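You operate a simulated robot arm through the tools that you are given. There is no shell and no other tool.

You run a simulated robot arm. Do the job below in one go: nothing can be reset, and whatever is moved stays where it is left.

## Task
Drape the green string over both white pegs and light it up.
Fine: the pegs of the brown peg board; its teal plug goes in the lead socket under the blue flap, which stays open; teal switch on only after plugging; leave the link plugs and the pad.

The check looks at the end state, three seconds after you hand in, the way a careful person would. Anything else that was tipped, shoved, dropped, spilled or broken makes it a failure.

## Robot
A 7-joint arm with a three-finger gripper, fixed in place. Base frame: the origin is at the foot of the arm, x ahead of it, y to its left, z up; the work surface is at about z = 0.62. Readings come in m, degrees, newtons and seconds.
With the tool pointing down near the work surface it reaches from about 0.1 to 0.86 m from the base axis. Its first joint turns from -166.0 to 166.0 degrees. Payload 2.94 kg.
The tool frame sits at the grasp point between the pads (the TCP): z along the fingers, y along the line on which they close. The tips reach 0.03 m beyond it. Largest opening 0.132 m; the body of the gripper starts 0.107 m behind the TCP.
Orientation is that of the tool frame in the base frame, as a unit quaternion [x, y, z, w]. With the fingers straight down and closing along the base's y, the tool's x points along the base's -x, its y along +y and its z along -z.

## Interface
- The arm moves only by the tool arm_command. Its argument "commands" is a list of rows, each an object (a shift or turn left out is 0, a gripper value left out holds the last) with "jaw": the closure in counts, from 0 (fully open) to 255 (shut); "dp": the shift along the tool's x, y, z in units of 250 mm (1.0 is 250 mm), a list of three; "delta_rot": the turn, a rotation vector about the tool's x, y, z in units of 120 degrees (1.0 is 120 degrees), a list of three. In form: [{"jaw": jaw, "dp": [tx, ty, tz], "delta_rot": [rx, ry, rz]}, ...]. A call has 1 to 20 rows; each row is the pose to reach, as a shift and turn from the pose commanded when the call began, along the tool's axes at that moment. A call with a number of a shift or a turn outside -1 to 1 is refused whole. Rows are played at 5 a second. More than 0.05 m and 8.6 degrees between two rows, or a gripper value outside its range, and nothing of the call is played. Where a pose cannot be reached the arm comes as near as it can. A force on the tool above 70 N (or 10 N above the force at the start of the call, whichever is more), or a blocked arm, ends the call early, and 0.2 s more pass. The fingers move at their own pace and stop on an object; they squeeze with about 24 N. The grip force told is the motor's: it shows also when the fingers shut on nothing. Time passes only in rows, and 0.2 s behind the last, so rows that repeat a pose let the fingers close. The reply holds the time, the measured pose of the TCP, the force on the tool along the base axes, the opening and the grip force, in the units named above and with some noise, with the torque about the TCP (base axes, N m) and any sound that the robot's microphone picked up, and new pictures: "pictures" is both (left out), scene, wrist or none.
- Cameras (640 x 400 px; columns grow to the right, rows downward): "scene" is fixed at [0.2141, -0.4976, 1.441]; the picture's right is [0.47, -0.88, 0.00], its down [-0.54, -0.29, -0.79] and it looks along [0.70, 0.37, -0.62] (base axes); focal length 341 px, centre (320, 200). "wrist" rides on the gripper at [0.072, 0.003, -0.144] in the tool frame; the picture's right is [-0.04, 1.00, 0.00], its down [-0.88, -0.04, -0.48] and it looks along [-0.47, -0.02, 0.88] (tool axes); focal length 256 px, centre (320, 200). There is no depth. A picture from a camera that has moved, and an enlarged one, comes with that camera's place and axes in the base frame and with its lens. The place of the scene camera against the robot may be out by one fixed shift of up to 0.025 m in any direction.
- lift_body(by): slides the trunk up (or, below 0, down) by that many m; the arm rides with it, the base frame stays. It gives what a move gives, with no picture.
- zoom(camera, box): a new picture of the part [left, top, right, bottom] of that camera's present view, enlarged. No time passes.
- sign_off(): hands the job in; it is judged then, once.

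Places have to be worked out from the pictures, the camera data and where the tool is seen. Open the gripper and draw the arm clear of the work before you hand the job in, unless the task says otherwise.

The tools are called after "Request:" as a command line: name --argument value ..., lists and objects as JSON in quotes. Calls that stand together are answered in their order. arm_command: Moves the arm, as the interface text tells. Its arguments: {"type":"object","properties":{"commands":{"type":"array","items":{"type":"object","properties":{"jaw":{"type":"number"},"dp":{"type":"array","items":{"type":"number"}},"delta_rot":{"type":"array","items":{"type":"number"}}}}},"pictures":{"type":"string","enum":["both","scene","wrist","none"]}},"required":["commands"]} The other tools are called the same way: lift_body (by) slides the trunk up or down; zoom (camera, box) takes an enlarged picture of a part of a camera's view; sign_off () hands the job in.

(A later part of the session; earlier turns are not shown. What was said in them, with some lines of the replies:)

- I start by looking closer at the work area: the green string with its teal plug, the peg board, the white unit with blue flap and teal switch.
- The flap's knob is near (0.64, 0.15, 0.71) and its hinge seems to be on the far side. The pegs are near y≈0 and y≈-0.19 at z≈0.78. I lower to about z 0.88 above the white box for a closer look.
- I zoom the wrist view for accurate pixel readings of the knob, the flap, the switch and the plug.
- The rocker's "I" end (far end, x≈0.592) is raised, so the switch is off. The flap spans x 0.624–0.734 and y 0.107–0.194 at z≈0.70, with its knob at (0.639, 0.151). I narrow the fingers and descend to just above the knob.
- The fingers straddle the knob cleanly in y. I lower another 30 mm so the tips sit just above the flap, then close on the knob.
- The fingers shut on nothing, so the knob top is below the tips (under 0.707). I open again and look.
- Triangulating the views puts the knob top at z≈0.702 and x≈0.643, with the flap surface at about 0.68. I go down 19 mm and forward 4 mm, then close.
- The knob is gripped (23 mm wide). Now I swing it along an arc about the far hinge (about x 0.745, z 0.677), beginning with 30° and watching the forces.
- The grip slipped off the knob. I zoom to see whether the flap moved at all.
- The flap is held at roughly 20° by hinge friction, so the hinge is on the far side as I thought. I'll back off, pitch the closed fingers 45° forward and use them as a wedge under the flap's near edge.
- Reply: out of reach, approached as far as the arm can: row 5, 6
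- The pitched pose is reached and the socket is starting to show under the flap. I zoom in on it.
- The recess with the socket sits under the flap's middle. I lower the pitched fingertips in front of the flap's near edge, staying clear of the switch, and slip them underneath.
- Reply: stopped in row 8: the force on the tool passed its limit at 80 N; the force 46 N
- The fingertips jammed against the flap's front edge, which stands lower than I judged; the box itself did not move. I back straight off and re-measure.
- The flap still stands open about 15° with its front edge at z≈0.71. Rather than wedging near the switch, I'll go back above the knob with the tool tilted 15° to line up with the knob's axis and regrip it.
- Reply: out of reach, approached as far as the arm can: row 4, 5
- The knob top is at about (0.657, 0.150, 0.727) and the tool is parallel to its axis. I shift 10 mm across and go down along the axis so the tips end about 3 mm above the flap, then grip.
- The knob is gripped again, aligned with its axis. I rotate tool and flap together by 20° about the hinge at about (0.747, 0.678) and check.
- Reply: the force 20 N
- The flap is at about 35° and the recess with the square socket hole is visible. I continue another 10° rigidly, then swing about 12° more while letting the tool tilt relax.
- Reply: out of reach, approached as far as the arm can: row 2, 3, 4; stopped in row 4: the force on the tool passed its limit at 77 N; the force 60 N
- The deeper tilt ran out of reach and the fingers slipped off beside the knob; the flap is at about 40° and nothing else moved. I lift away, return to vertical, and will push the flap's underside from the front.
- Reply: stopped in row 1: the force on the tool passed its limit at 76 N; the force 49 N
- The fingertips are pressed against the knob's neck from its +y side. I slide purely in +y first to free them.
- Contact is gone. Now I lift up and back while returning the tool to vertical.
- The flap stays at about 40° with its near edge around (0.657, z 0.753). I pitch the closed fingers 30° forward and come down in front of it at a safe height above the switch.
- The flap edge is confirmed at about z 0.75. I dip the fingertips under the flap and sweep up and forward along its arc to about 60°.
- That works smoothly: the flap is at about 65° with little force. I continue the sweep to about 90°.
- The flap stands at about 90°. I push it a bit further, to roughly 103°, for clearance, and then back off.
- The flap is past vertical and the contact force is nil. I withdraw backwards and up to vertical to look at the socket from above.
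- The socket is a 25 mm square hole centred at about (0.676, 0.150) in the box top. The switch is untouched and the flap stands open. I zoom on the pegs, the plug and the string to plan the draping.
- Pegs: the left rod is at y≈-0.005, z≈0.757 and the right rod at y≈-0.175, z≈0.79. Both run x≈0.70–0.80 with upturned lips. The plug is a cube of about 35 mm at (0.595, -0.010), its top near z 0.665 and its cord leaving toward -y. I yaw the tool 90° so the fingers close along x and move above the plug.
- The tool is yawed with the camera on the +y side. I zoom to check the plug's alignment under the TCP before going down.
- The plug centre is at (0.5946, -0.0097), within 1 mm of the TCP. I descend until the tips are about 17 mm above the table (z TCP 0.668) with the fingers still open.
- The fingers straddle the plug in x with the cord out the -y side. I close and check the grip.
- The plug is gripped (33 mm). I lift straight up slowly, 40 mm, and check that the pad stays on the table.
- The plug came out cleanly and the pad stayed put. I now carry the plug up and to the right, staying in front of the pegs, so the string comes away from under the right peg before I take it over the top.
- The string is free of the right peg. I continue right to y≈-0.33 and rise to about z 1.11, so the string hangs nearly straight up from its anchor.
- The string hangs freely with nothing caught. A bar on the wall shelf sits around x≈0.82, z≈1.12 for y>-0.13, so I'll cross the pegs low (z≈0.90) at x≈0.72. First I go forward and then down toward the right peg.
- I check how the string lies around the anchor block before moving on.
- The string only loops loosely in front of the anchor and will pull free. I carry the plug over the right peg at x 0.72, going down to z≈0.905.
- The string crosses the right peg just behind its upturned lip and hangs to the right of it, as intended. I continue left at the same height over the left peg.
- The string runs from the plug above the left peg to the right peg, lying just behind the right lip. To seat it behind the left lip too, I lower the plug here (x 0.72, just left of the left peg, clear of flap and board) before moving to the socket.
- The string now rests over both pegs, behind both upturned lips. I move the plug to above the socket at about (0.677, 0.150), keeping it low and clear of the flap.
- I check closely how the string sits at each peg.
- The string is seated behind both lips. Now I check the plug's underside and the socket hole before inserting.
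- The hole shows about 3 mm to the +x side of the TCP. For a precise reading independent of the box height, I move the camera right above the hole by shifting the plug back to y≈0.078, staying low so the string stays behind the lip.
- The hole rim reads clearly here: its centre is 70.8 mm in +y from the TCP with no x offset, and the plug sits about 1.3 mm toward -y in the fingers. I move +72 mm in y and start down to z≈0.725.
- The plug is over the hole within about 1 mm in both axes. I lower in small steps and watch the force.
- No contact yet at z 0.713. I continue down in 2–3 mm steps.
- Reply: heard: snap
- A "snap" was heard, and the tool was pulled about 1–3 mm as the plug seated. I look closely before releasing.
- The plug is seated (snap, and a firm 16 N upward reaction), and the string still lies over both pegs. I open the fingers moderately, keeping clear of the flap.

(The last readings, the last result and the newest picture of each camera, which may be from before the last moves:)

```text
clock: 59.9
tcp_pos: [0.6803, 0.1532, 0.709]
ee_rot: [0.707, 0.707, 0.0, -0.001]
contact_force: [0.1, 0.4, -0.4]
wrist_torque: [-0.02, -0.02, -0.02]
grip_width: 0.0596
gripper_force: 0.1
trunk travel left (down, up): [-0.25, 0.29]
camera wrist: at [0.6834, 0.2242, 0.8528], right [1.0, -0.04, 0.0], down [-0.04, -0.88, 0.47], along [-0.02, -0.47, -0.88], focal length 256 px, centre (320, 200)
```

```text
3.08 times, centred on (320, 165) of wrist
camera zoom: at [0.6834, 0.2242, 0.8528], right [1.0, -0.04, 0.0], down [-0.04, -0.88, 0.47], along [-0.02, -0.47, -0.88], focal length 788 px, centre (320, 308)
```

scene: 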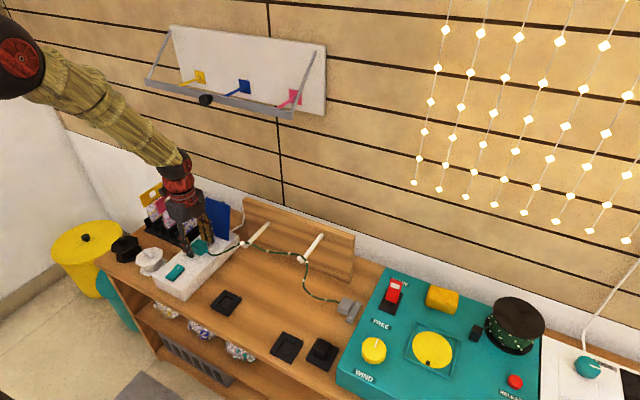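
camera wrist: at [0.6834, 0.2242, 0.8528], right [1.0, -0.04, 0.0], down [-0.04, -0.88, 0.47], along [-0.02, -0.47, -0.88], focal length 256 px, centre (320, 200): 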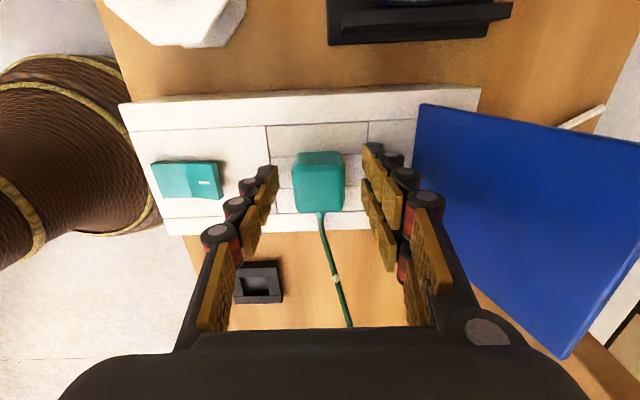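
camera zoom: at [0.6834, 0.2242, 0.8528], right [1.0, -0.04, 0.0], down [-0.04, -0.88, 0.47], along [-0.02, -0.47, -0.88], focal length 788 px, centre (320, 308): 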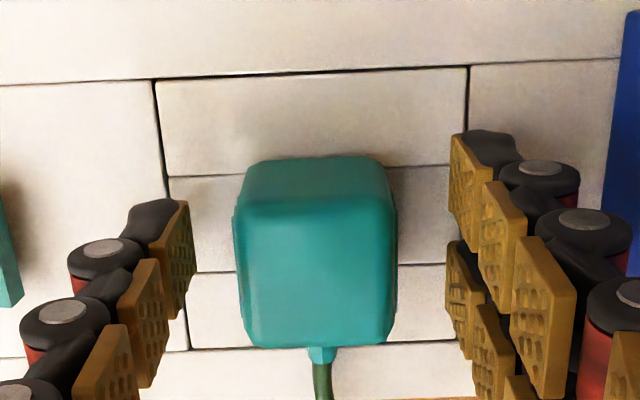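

The plug is released and sits flush in the socket. I raise the hand straight up.

Request:
arm_command --commands '[{"dp": [0, 0, -0.06]}, {"dp": [0, 0, -0.14]}, {"dp": [0, 0, -0.24]}, {"dp": [0, 0, -0.36]}, {"dp": [0, 0, -0.48]}, {"dp": [0, 0, -0.48]}]' --pictures "both"

Request:
zoom --camera "scene" --box '[150, 190, 290, 300]'

Request:
zoom --camera "wrist" --box '[140, 80, 400, 240]'

```text
clock: 61.3
tcp_pos: [0.68, 0.1501, 0.831]
ee_rot: [0.707, 0.707, 0.0, -0.001]
contact_force: [0.3, -1.2, -0.7]
wrist_torque: [-0.02, -0.01, -0.01]
grip_width: 0.0594
gripper_force: 0.1
trunk travel left (down, up): [-0.25, 0.29]
camera wrist: at [0.6834, 0.2227, 0.9749], right [1.0, -0.04, 0.0], down [-0.04, -0.88, 0.47], along [-0.02, -0.47, -0.88], focal length 256 px, centre (320, 200)
```

scene: 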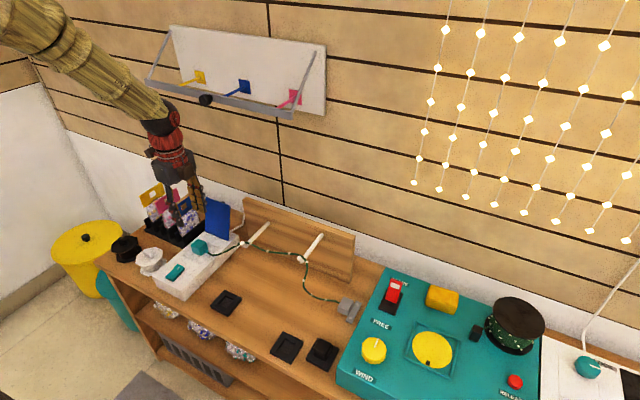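
wrist: 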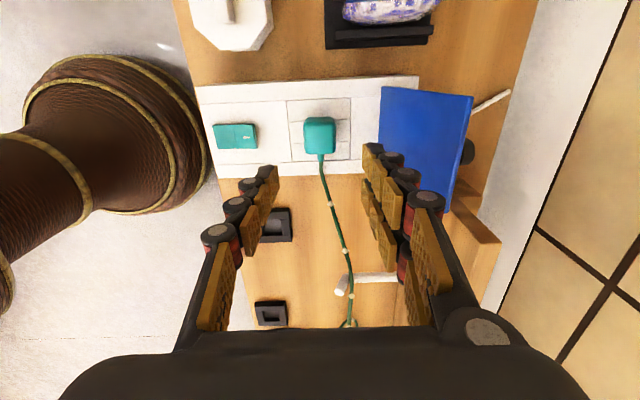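

```text
3.64 times, centred on (220, 245) of scene
camera zoom: at [0.2141, -0.4976, 1.441], right [0.47, -0.88, 0.0], down [-0.54, -0.29, -0.79], along [0.7, 0.37, -0.62], focal length 1239 px, centre (684, 36)
```

zoom: 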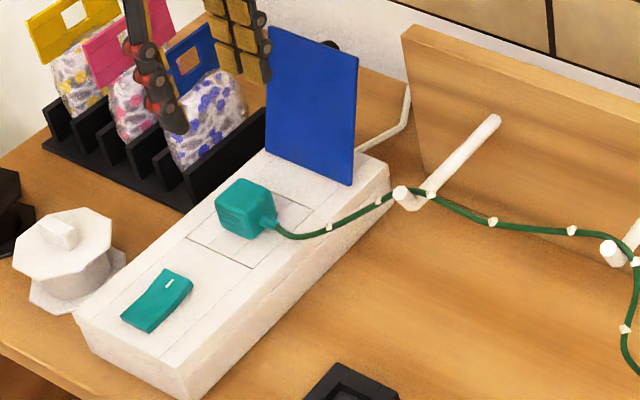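

```text
2.46 times, centred on (270, 160) of wrist
camera zoom: at [0.6834, 0.2227, 0.9749], right [1.0, -0.04, 0.0], down [-0.04, -0.88, 0.47], along [-0.02, -0.47, -0.88], focal length 630 px, centre (443, 298)
```

zoom: 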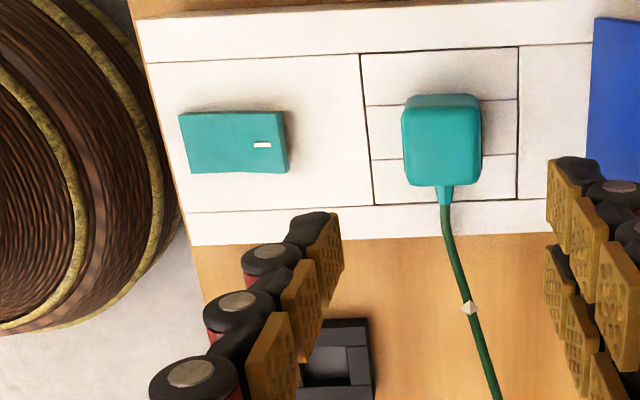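

The plug is fully in and the string is draped. Next is the switch: its raised "I" half is centred at about x 0.594, y 0.149. I close the fingers and move above it.

Request:
arm_command --commands '[{"jaw": 255, "dp": [0, -0.1, 0]}, {"jaw": 255, "dp": [0, -0.2, 0.04]}, {"dp": [0, -0.3, 0.1]}, {"dp": [0, -0.344, 0.18]}, {"dp": [0, -0.344, 0.26]}, {"dp": [0, -0.344, 0.26]}]' --pictures "both"

Request:
zoom --camera "wrist" --box '[250, 100, 390, 210]'

Request:
zoom --camera "scene" --box '[140, 210, 240, 300]'

```text
clock: 62.7
tcp_pos: [0.5942, 0.1529, 0.7642]
ee_rot: [0.707, 0.707, 0.0, -0.001]
contact_force: [0.7, 0.3, -0.6]
wrist_torque: [0.0, 0.0, 0.0]
grip_width: 0.0
gripper_force: 23.7
trunk travel left (down, up): [-0.25, 0.29]
camera wrist: at [0.5979, 0.2246, 0.9076], right [1.0, -0.04, 0.0], down [-0.04, -0.88, 0.47], along [-0.02, -0.47, -0.88], focal length 256 px, centre (320, 200)
```

scene: 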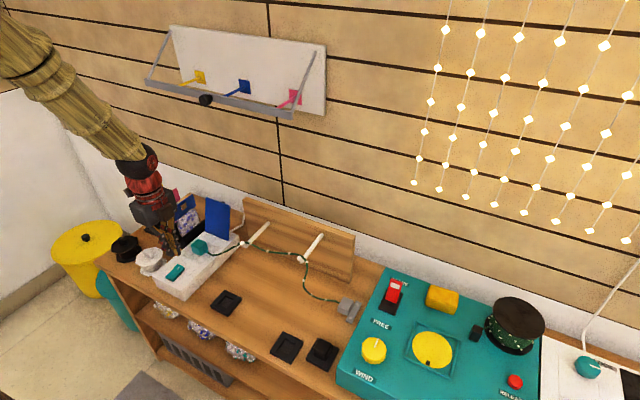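
wrist: 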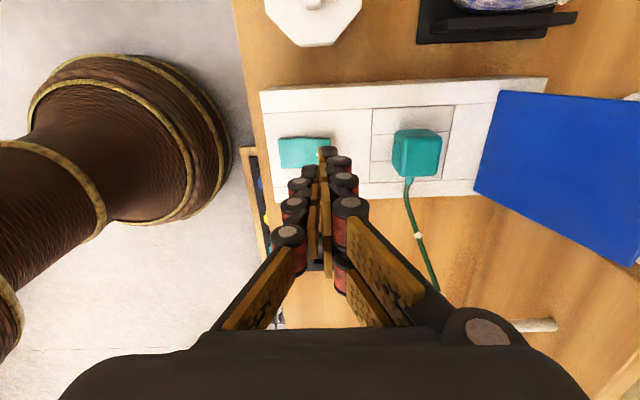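

```text
3.64 times, centred on (320, 155) of wrist
camera zoom: at [0.5979, 0.2246, 0.9076], right [1.0, -0.04, 0.0], down [-0.04, -0.88, 0.47], along [-0.02, -0.47, -0.88], focal length 931 px, centre (320, 364)
```

zoom: 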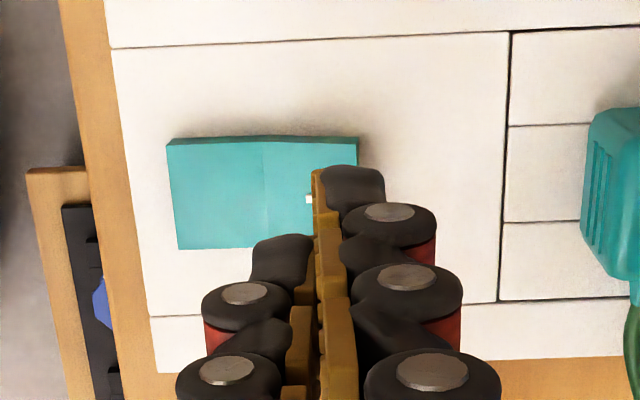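

```text
4.44 times, centred on (190, 255) of scene
camera zoom: at [0.2141, -0.4976, 1.441], right [0.47, -0.88, 0.0], down [-0.54, -0.29, -0.79], along [0.7, 0.37, -0.62], focal length 1514 px, centre (898, -44)
```

zoom: 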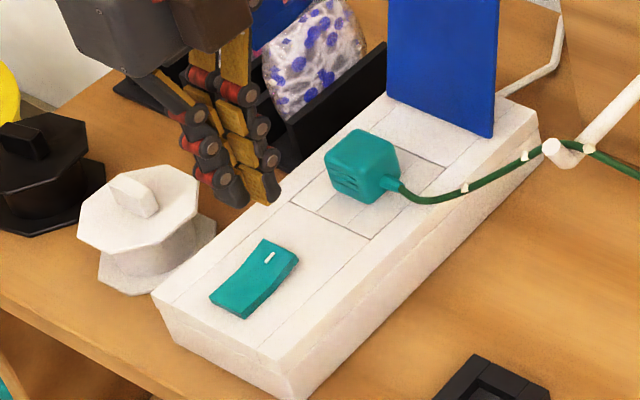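

The closed tips are over the "I" half. I go down to just above the rocker, then press in small steps listening for a click.

Request:
arm_command --commands '[{"dp": [-0.008, 0, 0.06]}, {"dp": [-0.008, 0, 0.12]}, {"dp": [-0.008, 0, 0.17]}, {"dp": [-0.008, 0, 0.2]}, {"dp": [-0.008, 0, 0.215]}, {"dp": [-0.008, 0, 0.215]}]' --pictures "none"

```text
clock: 64.1
tcp_pos: [0.5946, 0.1502, 0.7097]
ee_rot: [0.707, 0.707, 0.0, -0.002]
contact_force: [-0.6, 0.2, 0.1]
wrist_torque: [-0.02, 0.0, -0.02]
grip_width: 0.0
gripper_force: 24.2
trunk travel left (down, up): [-0.25, 0.29]
```

No contact yet at z 0.710. I press down further in 2 mm steps.

Request:
arm_command --commands '[{"dp": [0, 0, 0.008]}, {"dp": [0, 0, 0.016]}, {"dp": [0, 0, 0.024]}, {"dp": [0, 0, 0.024]}]' --pictures "none"

```text
clock: 65.1
tcp_pos: [0.5944, 0.1501, 0.7058]
ee_rot: [0.707, 0.707, 0.001, -0.002]
contact_force: [0.3, -1.3, 0.2]
wrist_torque: [0.0, 0.0, -0.01]
grip_width: 0.0
gripper_force: 23.8
trunk travel left (down, up): [-0.25, 0.29]
```

Still no contact at 0.706, so I continue in small steps.

Request:
arm_command --commands '[{"dp": [0, 0, 0.008]}, {"dp": [0, 0, 0.016]}, {"dp": [0, 0, 0.024]}, {"dp": [0, 0, 0.024]}]' --pictures "both"

Request:
zoom --camera "scene" --box '[140, 220, 230, 300]'

```text
clock: 66.1
tcp_pos: [0.5961, 0.1495, 0.7038]
ee_rot: [0.707, 0.707, 0.002, 0.001]
contact_force: [-7.9, 0.6, 36.4]
wrist_torque: [-0.05, 0.38, -0.01]
grip_width: 0.0
gripper_force: 24.0
trunk travel left (down, up): [-0.25, 0.29]
camera wrist: at [0.5975, 0.2218, 0.8464], right [1.0, -0.04, 0.0], down [-0.04, -0.88, 0.47], along [-0.02, -0.47, -0.88], focal length 256 px, centre (320, 200)
```

scene: 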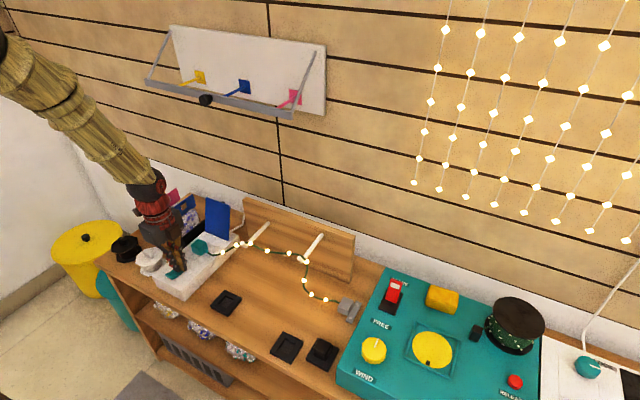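
wrist: 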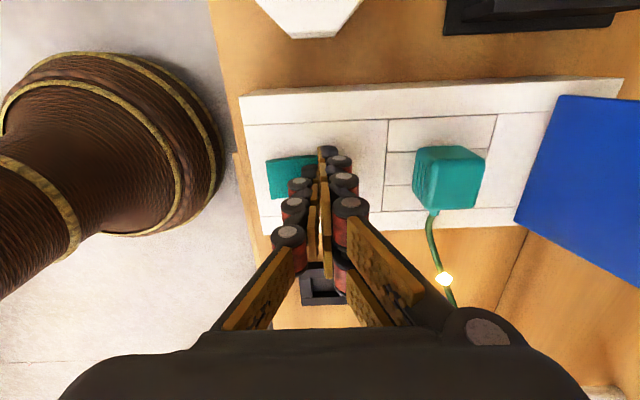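

```text
5.00 times, centred on (185, 260) of scene
camera zoom: at [0.2141, -0.4976, 1.441], right [0.47, -0.88, 0.0], down [-0.54, -0.29, -0.79], along [0.7, 0.37, -0.62], focal length 1704 px, centre (995, -100)
```

zoom: 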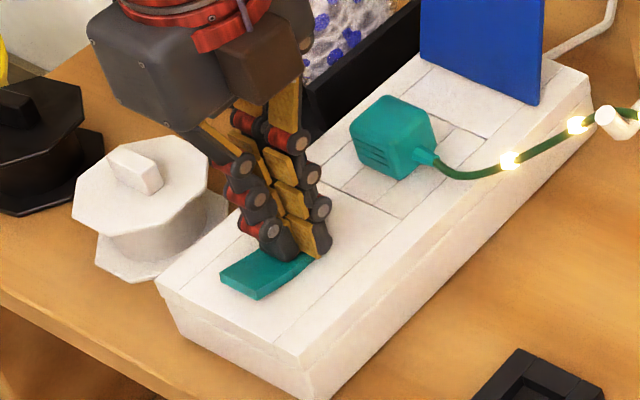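

The string's lights are on and the rocker has flipped. I lift the hand straight up off the switch and confirm it stays on.

Request:
arm_command --commands '[{"dp": [0, 0, -0.02]}, {"dp": [0, 0, -0.08]}, {"dp": [0, 0, -0.18]}, {"dp": [0, 0, -0.3]}, {"dp": [0, 0, -0.44]}, {"dp": [0, 0, -0.58]}, {"dp": [0, 0, -0.7]}, {"dp": [0, 0, -0.7]}]' --pictures "both"

Request:
zoom --camera "scene" --box '[130, 190, 370, 340]'

Request:
zoom --camera "scene" --box '[140, 210, 240, 300]'

```text
clock: 67.9
tcp_pos: [0.5943, 0.1513, 0.8741]
ee_rot: [0.707, 0.707, 0.0, -0.001]
contact_force: [-0.4, 0.0, 1.0]
wrist_torque: [0.02, -0.02, -0.01]
grip_width: 0.0
gripper_force: 28.9
trunk travel left (down, up): [-0.25, 0.29]
camera wrist: at [0.597, 0.2237, 1.0174], right [1.0, -0.04, 0.0], down [-0.04, -0.88, 0.47], along [-0.02, -0.47, -0.88], focal length 256 px, centre (320, 200)
```

scene: 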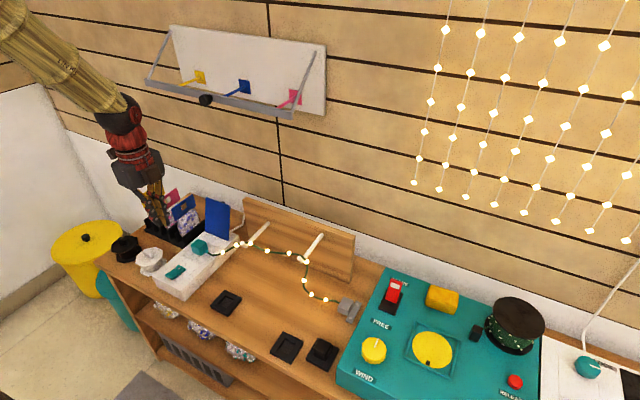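
wrist: 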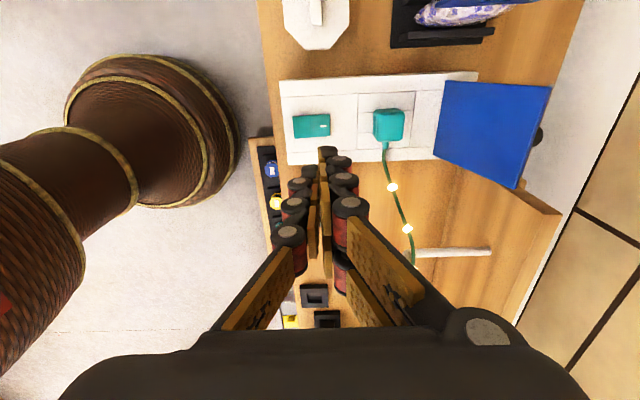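

```text
2.67 times, centred on (250, 265) of scene
camera zoom: at [0.2141, -0.4976, 1.441], right [0.47, -0.88, 0.0], down [-0.54, -0.29, -0.79], along [0.7, 0.37, -0.62], focal length 909 px, centre (507, 27)
```

zoom: 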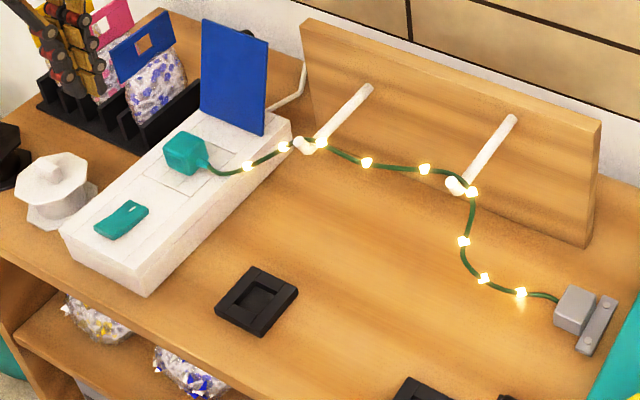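

```text
4.44 times, centred on (190, 255) of scene
camera zoom: at [0.2141, -0.4976, 1.441], right [0.47, -0.88, 0.0], down [-0.54, -0.29, -0.79], along [0.7, 0.37, -0.62], focal length 1514 px, centre (898, -44)
```

zoom: 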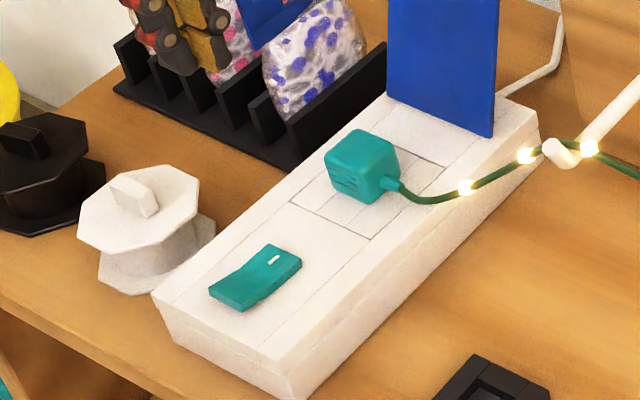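

All the lights are lit, the plug is in and the flap is open. I raise the arm clear, back it away, open the gripper, and check the pegs once more.

Request:
arm_command --commands '[{"dp": [0, -0.04, -0.12]}, {"dp": [0, -0.1, -0.26]}, {"dp": [0, -0.18, -0.4]}, {"dp": [0, -0.26, -0.54], "jaw": 0}, {"dp": [0, -0.34, -0.66], "jaw": 0}, {"dp": [0, -0.4, -0.76]}, {"dp": [0, -0.4, -0.76]}, {"dp": [0, -0.4, -0.76]}, {"dp": [0, -0.4, -0.76]}]' --pictures "both"

Request:
zoom --camera "scene" --box '[230, 220, 330, 290]'

Request:
zoom --camera "scene" --box '[100, 170, 400, 380]'

```text
clock: 69.9
tcp_pos: [0.4949, 0.1501, 1.067]
ee_rot: [0.707, 0.707, 0.0, -0.001]
contact_force: [0.0, 0.3, 0.7]
wrist_torque: [-0.01, 0.0, -0.01]
grip_width: 0.0996
gripper_force: 0.0
trunk travel left (down, up): [-0.25, 0.29]
camera wrist: at [0.4976, 0.2221, 1.2094], right [1.0, -0.04, 0.0], down [-0.04, -0.88, 0.47], along [-0.02, -0.47, -0.88], focal length 256 px, centre (320, 200)
```

scene: 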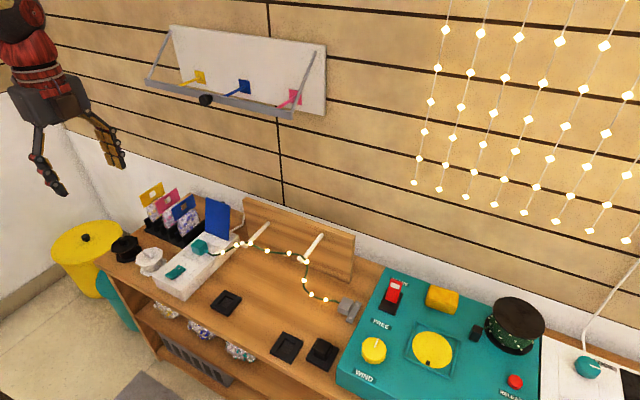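
wrist: 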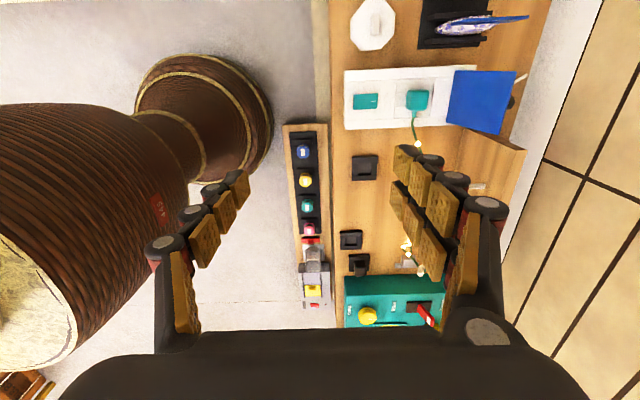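

```text
5.71 times, centred on (280, 255) of scene
camera zoom: at [0.2141, -0.4976, 1.441], right [0.47, -0.88, 0.0], down [-0.54, -0.29, -0.79], along [0.7, 0.37, -0.62], focal length 1947 px, centre (549, -114)
```

zoom: 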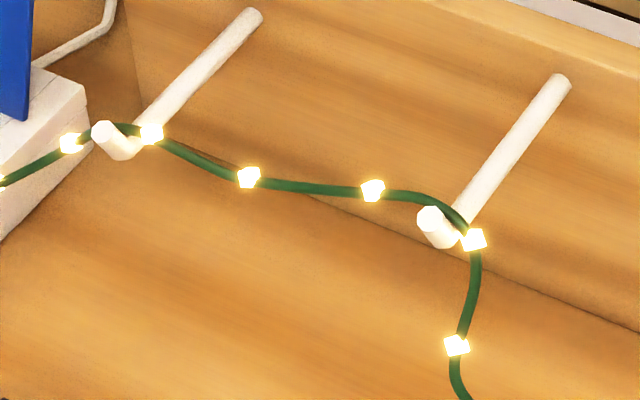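

```text
1.90 times, centred on (250, 275) of scene
camera zoom: at [0.2141, -0.4976, 1.441], right [0.47, -0.88, 0.0], down [-0.54, -0.29, -0.79], along [0.7, 0.37, -0.62], focal length 649 px, centre (453, 57)
```

zoom: 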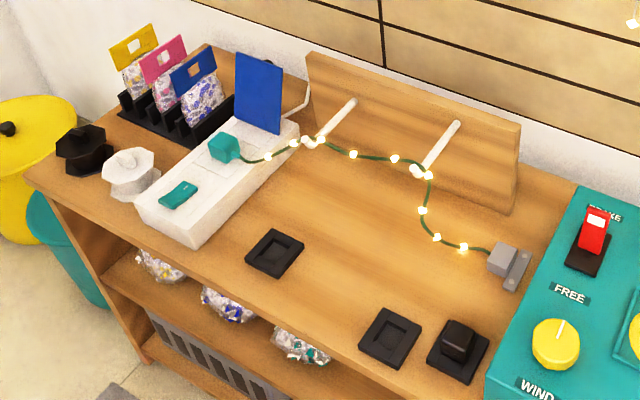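

The string lies over both pegs behind their lips with all its lights on. The plug is seated, the flap is open, the switch is on, and everything else is where it was. The gripper is open and clear of the work, so I hand in.

Request:
sign_off

```text
The job is handed in.
```

The green string is draped over both white pegs and lit. It sits behind both upturned peg ends, with its teal plug seated in the lead socket and the blue flap left open.

- **Order:** the plug clicked into the socket before I pressed the teal switch, and the lights came on with the switch.
- **Opening the flap:** this took several tries. The fingers slipped off the knob twice, and three moves stopped on the force limit (about 76–80 N). The pictures show the white box did not move and the switch was not touched during this.
- **Left alone:** the pad stayed in place when the plug came out of it. I did not touch the link plugs, and the bags, the spools and the winder look as they did at the start.
- **Arm:** the gripper is open and drawn clear of the work.
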